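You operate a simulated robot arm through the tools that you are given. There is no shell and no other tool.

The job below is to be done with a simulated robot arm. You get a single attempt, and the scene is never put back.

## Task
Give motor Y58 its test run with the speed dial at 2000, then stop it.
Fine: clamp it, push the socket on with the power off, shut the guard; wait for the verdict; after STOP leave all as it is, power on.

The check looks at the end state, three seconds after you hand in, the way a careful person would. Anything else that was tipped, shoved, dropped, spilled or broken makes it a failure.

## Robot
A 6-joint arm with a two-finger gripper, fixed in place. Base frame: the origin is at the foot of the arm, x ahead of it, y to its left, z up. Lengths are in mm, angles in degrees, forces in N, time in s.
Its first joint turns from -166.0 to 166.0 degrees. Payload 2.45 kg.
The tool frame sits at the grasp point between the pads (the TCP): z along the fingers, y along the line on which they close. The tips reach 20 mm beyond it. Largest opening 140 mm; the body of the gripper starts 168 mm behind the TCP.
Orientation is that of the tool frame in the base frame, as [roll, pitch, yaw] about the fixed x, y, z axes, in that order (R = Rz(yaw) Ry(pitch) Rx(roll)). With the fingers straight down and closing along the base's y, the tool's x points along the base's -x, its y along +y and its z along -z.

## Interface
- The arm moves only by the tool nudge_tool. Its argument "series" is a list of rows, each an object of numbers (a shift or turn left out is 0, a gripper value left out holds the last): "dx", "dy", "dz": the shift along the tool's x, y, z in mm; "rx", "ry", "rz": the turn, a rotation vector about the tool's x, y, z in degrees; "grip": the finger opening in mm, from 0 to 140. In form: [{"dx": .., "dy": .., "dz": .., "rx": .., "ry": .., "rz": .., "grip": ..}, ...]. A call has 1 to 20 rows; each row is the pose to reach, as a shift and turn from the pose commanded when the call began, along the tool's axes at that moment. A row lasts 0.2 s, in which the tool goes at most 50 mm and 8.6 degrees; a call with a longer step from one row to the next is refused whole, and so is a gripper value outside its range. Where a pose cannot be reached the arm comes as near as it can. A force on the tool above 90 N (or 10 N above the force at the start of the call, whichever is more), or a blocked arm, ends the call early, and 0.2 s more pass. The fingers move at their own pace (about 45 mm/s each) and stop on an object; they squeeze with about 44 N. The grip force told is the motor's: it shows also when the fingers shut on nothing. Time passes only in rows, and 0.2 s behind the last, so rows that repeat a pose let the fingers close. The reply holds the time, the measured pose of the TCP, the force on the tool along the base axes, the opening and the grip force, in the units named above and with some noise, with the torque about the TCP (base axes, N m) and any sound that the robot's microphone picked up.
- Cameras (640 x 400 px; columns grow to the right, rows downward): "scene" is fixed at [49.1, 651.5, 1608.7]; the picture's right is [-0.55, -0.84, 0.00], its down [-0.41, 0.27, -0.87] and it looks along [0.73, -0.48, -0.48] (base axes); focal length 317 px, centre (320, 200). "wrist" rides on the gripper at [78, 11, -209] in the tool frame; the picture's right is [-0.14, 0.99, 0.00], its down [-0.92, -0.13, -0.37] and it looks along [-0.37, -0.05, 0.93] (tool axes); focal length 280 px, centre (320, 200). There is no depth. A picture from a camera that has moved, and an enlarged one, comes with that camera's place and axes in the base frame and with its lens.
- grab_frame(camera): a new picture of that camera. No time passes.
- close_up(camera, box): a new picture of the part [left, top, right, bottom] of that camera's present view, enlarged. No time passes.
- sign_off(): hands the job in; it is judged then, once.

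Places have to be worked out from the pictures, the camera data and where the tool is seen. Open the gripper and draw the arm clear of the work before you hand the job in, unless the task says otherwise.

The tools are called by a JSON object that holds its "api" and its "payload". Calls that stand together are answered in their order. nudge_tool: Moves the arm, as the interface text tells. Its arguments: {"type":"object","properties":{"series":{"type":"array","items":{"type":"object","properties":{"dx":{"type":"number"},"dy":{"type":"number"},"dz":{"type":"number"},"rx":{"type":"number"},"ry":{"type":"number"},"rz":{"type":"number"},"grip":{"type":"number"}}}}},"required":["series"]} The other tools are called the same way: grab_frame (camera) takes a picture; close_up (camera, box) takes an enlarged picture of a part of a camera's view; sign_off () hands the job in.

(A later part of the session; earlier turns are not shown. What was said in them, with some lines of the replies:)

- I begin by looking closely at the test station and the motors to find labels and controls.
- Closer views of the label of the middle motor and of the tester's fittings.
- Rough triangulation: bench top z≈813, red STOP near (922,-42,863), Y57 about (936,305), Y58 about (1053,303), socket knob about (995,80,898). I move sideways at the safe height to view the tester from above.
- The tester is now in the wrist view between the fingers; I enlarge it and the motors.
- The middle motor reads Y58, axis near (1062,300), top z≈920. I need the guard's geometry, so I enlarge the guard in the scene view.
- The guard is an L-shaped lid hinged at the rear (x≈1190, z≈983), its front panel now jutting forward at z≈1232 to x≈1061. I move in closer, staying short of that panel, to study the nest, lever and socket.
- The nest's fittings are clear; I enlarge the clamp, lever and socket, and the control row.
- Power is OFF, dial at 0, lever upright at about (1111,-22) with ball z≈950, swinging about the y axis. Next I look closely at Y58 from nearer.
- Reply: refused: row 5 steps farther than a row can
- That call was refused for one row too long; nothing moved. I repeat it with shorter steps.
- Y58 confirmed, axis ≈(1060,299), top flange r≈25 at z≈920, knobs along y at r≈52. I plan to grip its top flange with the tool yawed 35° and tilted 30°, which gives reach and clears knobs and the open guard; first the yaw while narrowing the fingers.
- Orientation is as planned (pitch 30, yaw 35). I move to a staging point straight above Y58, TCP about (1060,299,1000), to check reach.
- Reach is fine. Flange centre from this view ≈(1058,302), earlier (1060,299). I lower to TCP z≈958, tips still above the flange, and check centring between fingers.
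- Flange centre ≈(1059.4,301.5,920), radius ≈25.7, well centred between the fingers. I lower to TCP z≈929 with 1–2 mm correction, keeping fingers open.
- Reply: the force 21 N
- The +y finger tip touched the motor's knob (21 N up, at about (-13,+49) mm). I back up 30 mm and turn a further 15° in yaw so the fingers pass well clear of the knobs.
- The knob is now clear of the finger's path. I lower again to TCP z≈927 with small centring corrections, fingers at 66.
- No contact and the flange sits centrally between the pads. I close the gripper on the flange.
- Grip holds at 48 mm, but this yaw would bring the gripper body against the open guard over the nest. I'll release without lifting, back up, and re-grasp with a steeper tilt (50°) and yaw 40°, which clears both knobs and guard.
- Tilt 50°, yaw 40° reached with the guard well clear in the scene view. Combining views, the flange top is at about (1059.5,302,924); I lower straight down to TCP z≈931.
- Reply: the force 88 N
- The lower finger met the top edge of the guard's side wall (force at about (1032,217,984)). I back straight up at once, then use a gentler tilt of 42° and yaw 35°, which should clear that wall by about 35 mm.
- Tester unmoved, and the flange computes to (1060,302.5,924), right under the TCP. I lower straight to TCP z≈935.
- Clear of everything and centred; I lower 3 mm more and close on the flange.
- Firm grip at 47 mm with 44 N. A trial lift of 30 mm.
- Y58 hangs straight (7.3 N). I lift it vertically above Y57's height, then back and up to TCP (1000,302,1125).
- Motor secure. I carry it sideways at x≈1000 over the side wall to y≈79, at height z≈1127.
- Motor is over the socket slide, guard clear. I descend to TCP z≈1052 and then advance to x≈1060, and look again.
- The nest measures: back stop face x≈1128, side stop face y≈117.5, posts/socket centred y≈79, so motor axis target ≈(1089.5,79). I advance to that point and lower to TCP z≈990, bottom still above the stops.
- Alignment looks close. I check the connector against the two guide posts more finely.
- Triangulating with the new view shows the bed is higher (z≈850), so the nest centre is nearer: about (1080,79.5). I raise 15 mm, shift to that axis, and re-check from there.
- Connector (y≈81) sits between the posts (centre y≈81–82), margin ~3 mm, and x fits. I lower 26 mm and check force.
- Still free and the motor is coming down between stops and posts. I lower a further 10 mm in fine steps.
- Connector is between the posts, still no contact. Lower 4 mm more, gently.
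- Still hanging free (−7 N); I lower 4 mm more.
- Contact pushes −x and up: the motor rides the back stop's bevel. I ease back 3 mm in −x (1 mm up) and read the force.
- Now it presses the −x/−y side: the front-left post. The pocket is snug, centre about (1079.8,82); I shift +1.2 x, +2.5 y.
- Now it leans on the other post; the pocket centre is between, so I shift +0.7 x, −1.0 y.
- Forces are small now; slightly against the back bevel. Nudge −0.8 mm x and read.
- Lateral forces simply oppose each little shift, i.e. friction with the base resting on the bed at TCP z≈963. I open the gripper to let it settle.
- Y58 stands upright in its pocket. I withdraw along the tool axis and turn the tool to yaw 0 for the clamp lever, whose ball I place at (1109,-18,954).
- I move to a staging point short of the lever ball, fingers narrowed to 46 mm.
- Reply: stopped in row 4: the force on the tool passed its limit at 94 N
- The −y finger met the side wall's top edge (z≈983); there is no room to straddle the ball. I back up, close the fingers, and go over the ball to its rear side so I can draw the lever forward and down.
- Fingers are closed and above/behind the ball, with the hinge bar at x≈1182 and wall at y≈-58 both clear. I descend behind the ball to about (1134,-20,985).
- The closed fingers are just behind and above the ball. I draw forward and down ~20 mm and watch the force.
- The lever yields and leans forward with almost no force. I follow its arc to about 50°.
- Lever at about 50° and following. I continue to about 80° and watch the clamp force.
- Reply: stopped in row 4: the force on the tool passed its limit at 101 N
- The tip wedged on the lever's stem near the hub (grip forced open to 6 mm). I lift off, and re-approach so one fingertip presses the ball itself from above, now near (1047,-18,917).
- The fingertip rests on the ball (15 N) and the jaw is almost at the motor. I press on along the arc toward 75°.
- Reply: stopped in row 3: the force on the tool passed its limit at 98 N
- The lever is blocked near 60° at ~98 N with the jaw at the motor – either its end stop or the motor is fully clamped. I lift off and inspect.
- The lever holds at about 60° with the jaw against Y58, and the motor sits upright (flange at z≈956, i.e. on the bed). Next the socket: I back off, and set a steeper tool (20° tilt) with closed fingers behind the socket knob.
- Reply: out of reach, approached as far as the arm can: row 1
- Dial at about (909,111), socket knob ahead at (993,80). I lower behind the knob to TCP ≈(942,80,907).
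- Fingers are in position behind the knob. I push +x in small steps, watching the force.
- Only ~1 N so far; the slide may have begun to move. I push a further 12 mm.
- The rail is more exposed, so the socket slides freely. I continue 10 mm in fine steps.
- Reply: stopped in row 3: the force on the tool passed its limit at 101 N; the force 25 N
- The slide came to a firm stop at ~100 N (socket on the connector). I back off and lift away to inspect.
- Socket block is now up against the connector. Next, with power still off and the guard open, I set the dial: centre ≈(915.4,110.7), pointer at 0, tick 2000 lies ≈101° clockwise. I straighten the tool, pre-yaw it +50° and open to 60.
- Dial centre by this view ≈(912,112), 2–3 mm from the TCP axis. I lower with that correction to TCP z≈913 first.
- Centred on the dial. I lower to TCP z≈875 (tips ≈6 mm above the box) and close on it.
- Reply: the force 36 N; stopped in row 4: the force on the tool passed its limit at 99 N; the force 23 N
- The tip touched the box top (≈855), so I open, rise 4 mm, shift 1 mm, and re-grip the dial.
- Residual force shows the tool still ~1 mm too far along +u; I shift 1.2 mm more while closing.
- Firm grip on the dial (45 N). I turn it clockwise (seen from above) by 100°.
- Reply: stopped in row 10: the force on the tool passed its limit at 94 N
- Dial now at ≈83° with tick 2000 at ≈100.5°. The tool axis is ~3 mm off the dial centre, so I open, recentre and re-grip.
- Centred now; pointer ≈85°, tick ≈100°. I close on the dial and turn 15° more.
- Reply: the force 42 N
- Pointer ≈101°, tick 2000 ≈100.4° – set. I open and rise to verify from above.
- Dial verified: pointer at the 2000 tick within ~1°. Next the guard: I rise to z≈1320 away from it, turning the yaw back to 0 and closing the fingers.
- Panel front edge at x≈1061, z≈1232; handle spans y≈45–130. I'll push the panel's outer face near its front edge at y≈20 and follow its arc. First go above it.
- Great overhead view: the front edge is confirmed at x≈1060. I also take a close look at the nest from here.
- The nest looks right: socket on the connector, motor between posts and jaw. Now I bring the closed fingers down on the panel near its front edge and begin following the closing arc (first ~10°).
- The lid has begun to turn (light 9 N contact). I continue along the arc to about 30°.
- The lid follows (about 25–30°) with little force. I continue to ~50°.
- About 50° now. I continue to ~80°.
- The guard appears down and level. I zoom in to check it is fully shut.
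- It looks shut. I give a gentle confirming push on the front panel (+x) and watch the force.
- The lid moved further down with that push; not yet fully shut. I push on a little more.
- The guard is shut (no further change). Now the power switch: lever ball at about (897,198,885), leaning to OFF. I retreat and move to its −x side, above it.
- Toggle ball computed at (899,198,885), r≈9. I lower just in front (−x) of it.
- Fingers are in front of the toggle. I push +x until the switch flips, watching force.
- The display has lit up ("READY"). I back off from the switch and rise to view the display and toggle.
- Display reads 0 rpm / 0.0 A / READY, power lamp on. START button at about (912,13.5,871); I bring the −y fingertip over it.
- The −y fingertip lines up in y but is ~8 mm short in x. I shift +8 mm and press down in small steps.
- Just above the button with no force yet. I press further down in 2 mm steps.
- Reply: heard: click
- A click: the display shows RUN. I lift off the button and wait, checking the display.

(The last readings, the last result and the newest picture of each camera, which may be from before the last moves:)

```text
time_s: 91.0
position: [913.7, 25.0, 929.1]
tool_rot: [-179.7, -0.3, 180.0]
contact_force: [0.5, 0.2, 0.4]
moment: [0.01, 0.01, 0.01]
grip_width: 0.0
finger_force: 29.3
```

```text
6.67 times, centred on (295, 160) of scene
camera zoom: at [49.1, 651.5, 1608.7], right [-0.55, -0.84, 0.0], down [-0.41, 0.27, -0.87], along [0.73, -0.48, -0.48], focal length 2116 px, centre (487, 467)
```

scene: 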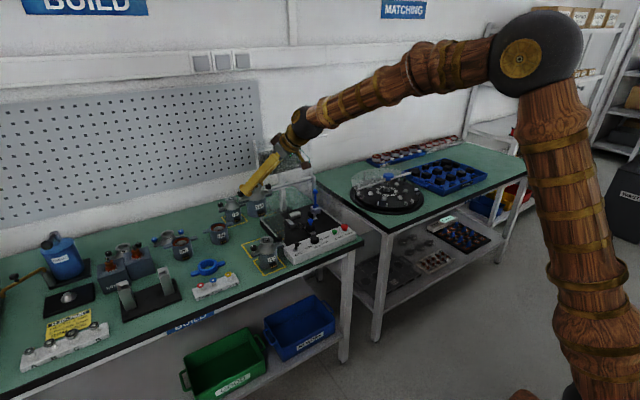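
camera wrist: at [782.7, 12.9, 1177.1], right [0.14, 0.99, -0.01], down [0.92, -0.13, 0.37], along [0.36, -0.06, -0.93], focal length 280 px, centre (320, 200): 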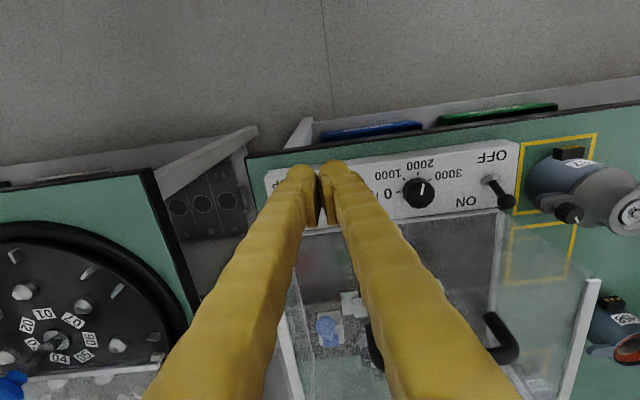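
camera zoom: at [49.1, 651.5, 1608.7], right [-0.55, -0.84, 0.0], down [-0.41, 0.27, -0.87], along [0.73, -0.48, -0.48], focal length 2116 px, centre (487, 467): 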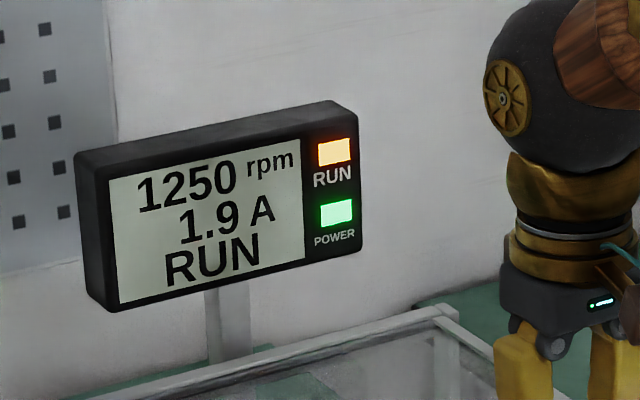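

The motor is spinning up (1250 rpm). I keep still and wait.

{"api": "nudge_tool", "payload": {"series": [{"grip": 0}, {"grip": 0}, {"grip": 0}, {"grip": 0}, {"grip": 0}, {"grip": 0}, {"grip": 0}, {"grip": 0}, {"grip": 0}, {"grip": 0}]}}

{"api": "close_up", "payload": {"camera": "scene", "box": [255, 130, 335, 190]}}

```text
time_s: 93.2
position: [912.3, 24.6, 929.5]
tool_rot: [-179.7, -0.4, -179.9]
contact_force: [-0.6, 0.8, 0.3]
moment: [0.0, 0.01, 0.0]
grip_width: 0.0
finger_force: 29.5
```

```text
6.67 times, centred on (295, 160) of scene
camera zoom: at [49.1, 651.5, 1608.7], right [-0.55, -0.84, 0.0], down [-0.41, 0.27, -0.87], along [0.73, -0.48, -0.48], focal length 2116 px, centre (487, 467)
```

zoom: 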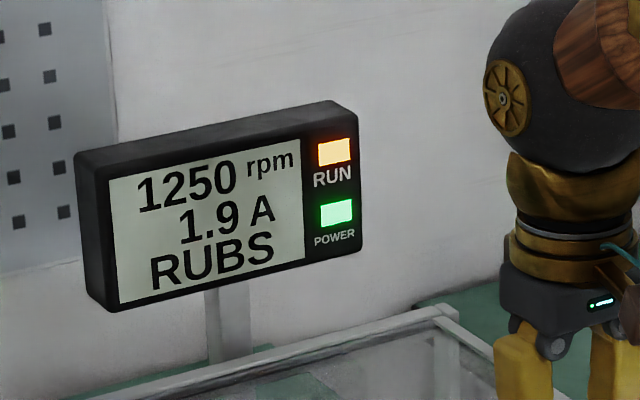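

The display now gives a verdict: RUBS (1250 rpm, 1.9 A). I wait a little longer to see that it is final, and check dial and nest.

{"api": "nudge_tool", "payload": {"series": [{"grip": 0}, {"grip": 0}, {"grip": 0}, {"grip": 0}, {"grip": 0}, {"grip": 0}, {"grip": 0}, {"grip": 0}, {"grip": 0}, {"grip": 0}]}}

{"api": "close_up", "payload": {"camera": "scene", "box": [255, 130, 335, 190]}}

{"api": "close_up", "payload": {"camera": "scene", "box": [270, 185, 360, 250]}}

{"api": "close_up", "payload": {"camera": "wrist", "box": [300, 100, 540, 250]}}

```text
time_s: 95.4
position: [911.5, 26.4, 930.3]
tool_rot: [-179.7, -0.3, 179.9]
contact_force: [0.4, -0.6, 0.0]
moment: [0.01, 0.0, 0.01]
grip_width: 0.0
finger_force: 28.8
```

```text
6.67 times, centred on (295, 160) of scene
camera zoom: at [49.1, 651.5, 1608.7], right [-0.55, -0.84, 0.0], down [-0.41, 0.27, -0.87], along [0.73, -0.48, -0.48], focal length 2116 px, centre (487, 467)
```

zoom: 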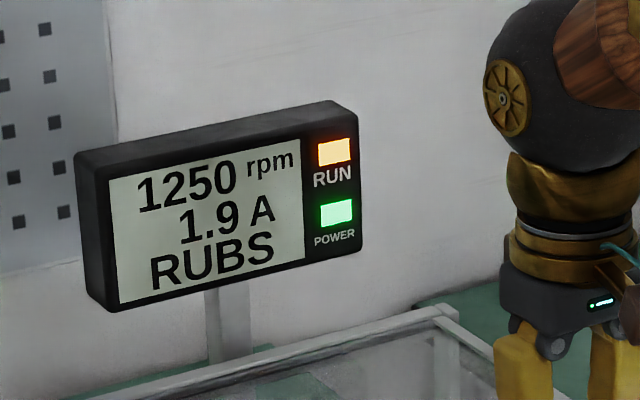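

```text
6.15 times, centred on (315, 218) of scene
camera zoom: at [49.1, 651.5, 1608.7], right [-0.55, -0.84, 0.0], down [-0.41, 0.27, -0.87], along [0.73, -0.48, -0.48], focal length 1953 px, centre (351, 92)
```

zoom: 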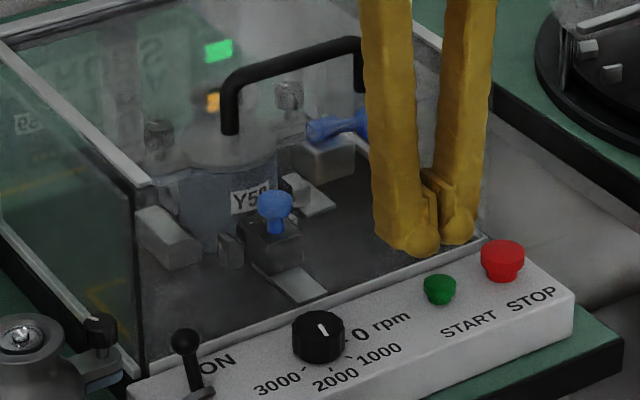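

```text
2.67 times, centred on (420, 175) of wrist
camera zoom: at [835.1, 36.6, 1137.9], right [0.14, 0.99, -0.01], down [0.92, -0.13, 0.36], along [0.36, -0.06, -0.93], focal length 748 px, centre (53, 267)
```

zoom: 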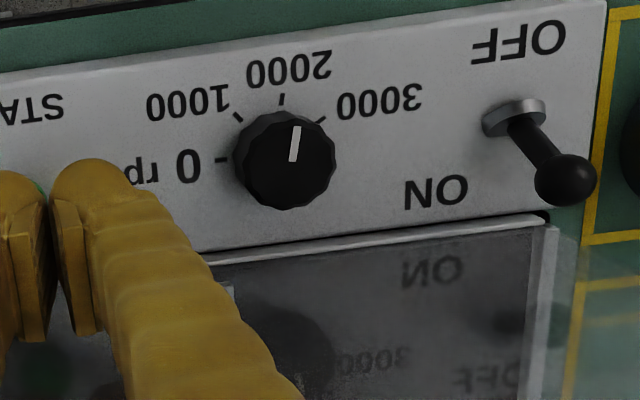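

The verdict RUBS stays; dial is on 2000 and power ON. Now STOP at about (912,-37): I move over it at z≈930.

{"api": "nudge_tool", "payload": {"series": [{"dy": -22, "dz": -5, "grip": 0}, {"dy": -44, "dz": -5, "grip": 0}, {"dy": -64, "dz": -5, "grip": 0}, {"dy": -64, "dz": 5, "grip": 0}, {"dy": -64, "dz": 10, "grip": 0}]}}

{"api": "close_up", "payload": {"camera": "scene", "box": [300, 200, 370, 250]}}

{"api": "close_up", "payload": {"camera": "wrist", "box": [240, 130, 400, 230]}}

```text
time_s: 96.6
position: [913.5, -39.5, 920.5]
tool_rot: [-179.7, -0.3, -180.0]
contact_force: [0.0, 1.2, -0.4]
moment: [-0.02, -0.02, 0.0]
grip_width: 0.0
finger_force: 29.3
```

```text
8.00 times, centred on (335, 225) of scene
camera zoom: at [49.1, 651.5, 1608.7], right [-0.55, -0.84, 0.0], down [-0.41, 0.27, -0.87], along [0.73, -0.48, -0.48], focal length 2539 px, centre (200, 0)
```

zoom: 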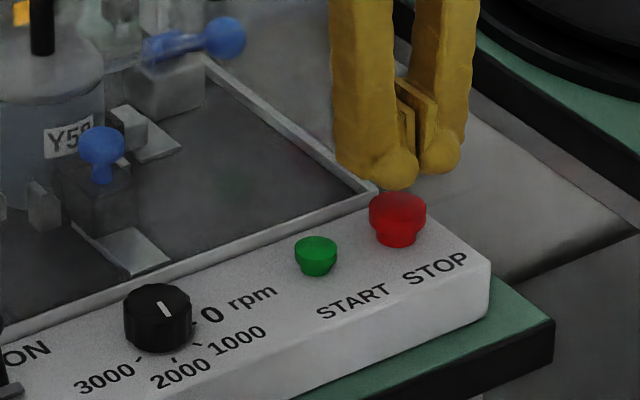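

```text
4.00 times, centred on (320, 180) of wrist
camera zoom: at [836.1, -27.8, 1128.6], right [0.14, 0.99, -0.01], down [0.92, -0.13, 0.36], along [0.36, -0.06, -0.93], focal length 1122 px, centre (320, 280)
```

zoom: 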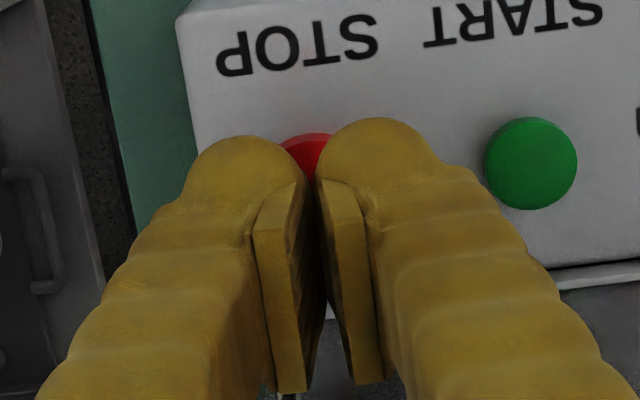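

The +y fingertip is right above STOP. I press down in small steps.

{"api": "nudge_tool", "payload": {"series": [{"dz": 8, "grip": 0}, {"dz": 15, "grip": 0}, {"dz": 19, "grip": 0}, {"dz": 22, "grip": 0}]}}

{"api": "close_up", "payload": {"camera": "scene", "box": [255, 130, 335, 190]}}

```text
time_s: 97.6
position: [913.9, -40.5, 896.5]
tool_rot: [-179.7, -0.3, -180.0]
contact_force: [-0.3, -0.5, 0.9]
moment: [-0.01, 0.01, 0.01]
grip_width: 0.0
finger_force: 30.0
```

```text
6.67 times, centred on (295, 160) of scene
camera zoom: at [49.1, 651.5, 1608.7], right [-0.55, -0.84, 0.0], down [-0.41, 0.27, -0.87], along [0.73, -0.48, -0.48], focal length 2116 px, centre (487, 467)
```

zoom: 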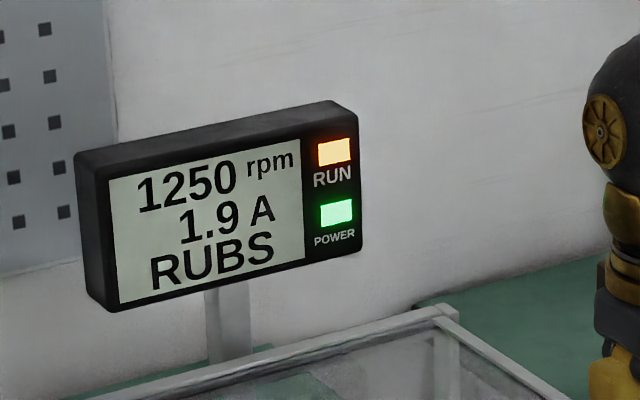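

Still running; I press a few millimetres further.

{"api": "nudge_tool", "payload": {"series": [{"dz": 2, "grip": 0}, {"dz": 4, "grip": 0}, {"dz": 6, "grip": 0}]}}

{"api": "close_up", "payload": {"camera": "scene", "box": [255, 130, 335, 190]}}

```text
time_s: 98.4
position: [913.5, -40.3, 891.3]
tool_rot: [-179.7, -0.3, 180.0]
contact_force: [-1.3, -0.1, 1.7]
moment: [-0.01, 0.05, -0.02]
grip_width: 6.2
finger_force: 29.0
heard: click
```

```text
6.67 times, centred on (295, 160) of scene
camera zoom: at [49.1, 651.5, 1608.7], right [-0.55, -0.84, 0.0], down [-0.41, 0.27, -0.87], along [0.73, -0.48, -0.48], focal length 2116 px, centre (487, 467)
```

zoom: 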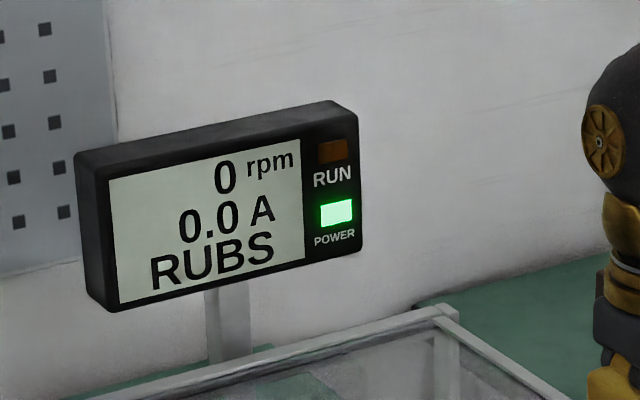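

Click: 0 rpm, RUN lamp off, verdict RUBS kept, power on. I lift straight off the button, retreat and open the gripper clear of the work.

{"api": "nudge_tool", "payload": {"series": [{"dz": -20, "grip": 6}, {"dz": -50, "grip": 0}, {"dx": 20, "dz": -90, "grip": 0}, {"dx": 50, "dz": -125, "grip": 0}, {"dx": 85, "dz": -155, "grip": 0}, {"dx": 120, "dz": -190, "grip": 0}, {"dx": 150, "dz": -230, "grip": 40}, {"dx": 180, "dz": -270, "grip": 80}, {"dx": 200, "dz": -310, "grip": 100}, {"dx": 200, "dz": -310, "grip": 100}]}}

{"api": "grab_frame", "payload": {"camera": "scene"}}

{"api": "close_up", "payload": {"camera": "scene", "box": [250, 130, 370, 260]}}

{"api": "grab_frame", "payload": {"camera": "wrist"}}

```text
time_s: 100.6
position: [716.1, -40.2, 1205.2]
tool_rot: [-179.7, -0.3, -180.0]
contact_force: [-0.1, 0.7, 0.8]
moment: [0.0, 0.02, -0.01]
grip_width: 84.9
finger_force: 0.0
```

```text
taken
```

scene: 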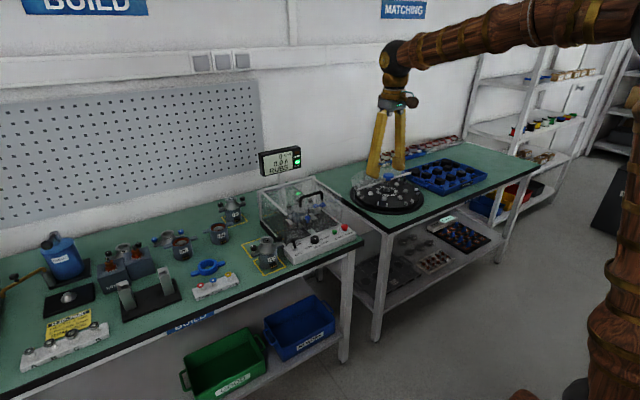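

```text
3.08 times, centred on (310, 195) of scene
camera zoom: at [49.1, 651.5, 1608.7], right [-0.55, -0.84, 0.0], down [-0.41, 0.27, -0.87], along [0.73, -0.48, -0.48], focal length 977 px, centre (351, 215)
```

zoom: 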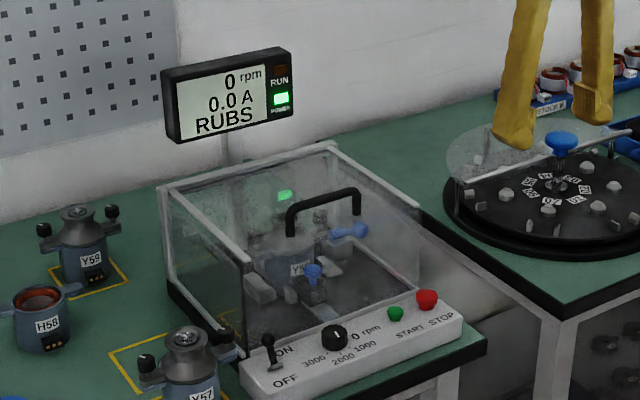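

```text
taken
camera wrist: at [639.5, -28.6, 1414.2], right [0.14, 0.99, -0.01], down [0.92, -0.13, 0.36], along [0.36, -0.06, -0.93], focal length 280 px, centre (320, 200)
```

wrist: 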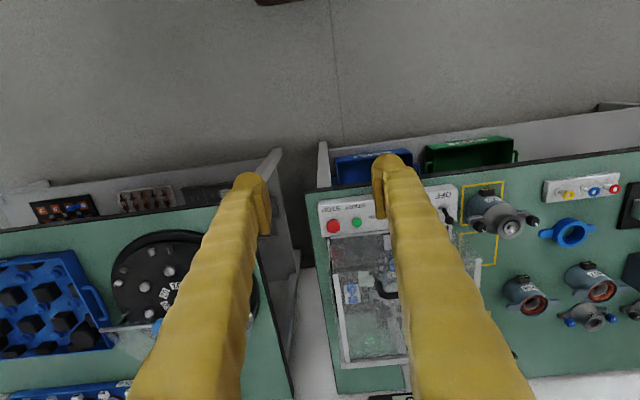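

The display shows 0 rpm / RUBS with power on. Y58 is clamped and plugged in, the guard is shut and the dial is at 2000. The other parts are undisturbed and the arm is clear with the gripper open, so I hand the job in.

{"api": "sign_off", "payload": {}}

```text
The job is handed in.
```

Motor Y58 had its test run with the dial at 2000 and I stopped it. The tester's verdict was **RUBS**, at 1250 rpm and 1.9 A.

- **End state:** Y58 is still clamped with the socket on, the guard is shut, the dial is at the 2000 mark and the power is on. The display reads 0 rpm and 0.0 A, with RUBS still showing. The arm is back clear of the bench with the gripper open.
- **Clamp lever:** it stopped at about 60° forward, not fully down, and would not go further at about 98 N. The jaw is at the motor and the display showed READY at power-on. I took 60° as the lever's end stop.
- **Contact:** a fingertip lightly pressed one of Y58's knobs. The gripper twice bumped the top edge of the guard's side walls, at roughly 90 N. Neither the tester nor the other parts appeared to move or get damaged in the pictures afterwards.
- **Dial:** the pointer sat within a few degrees of the 2000 tick, roughly 2000–2040 rpm.
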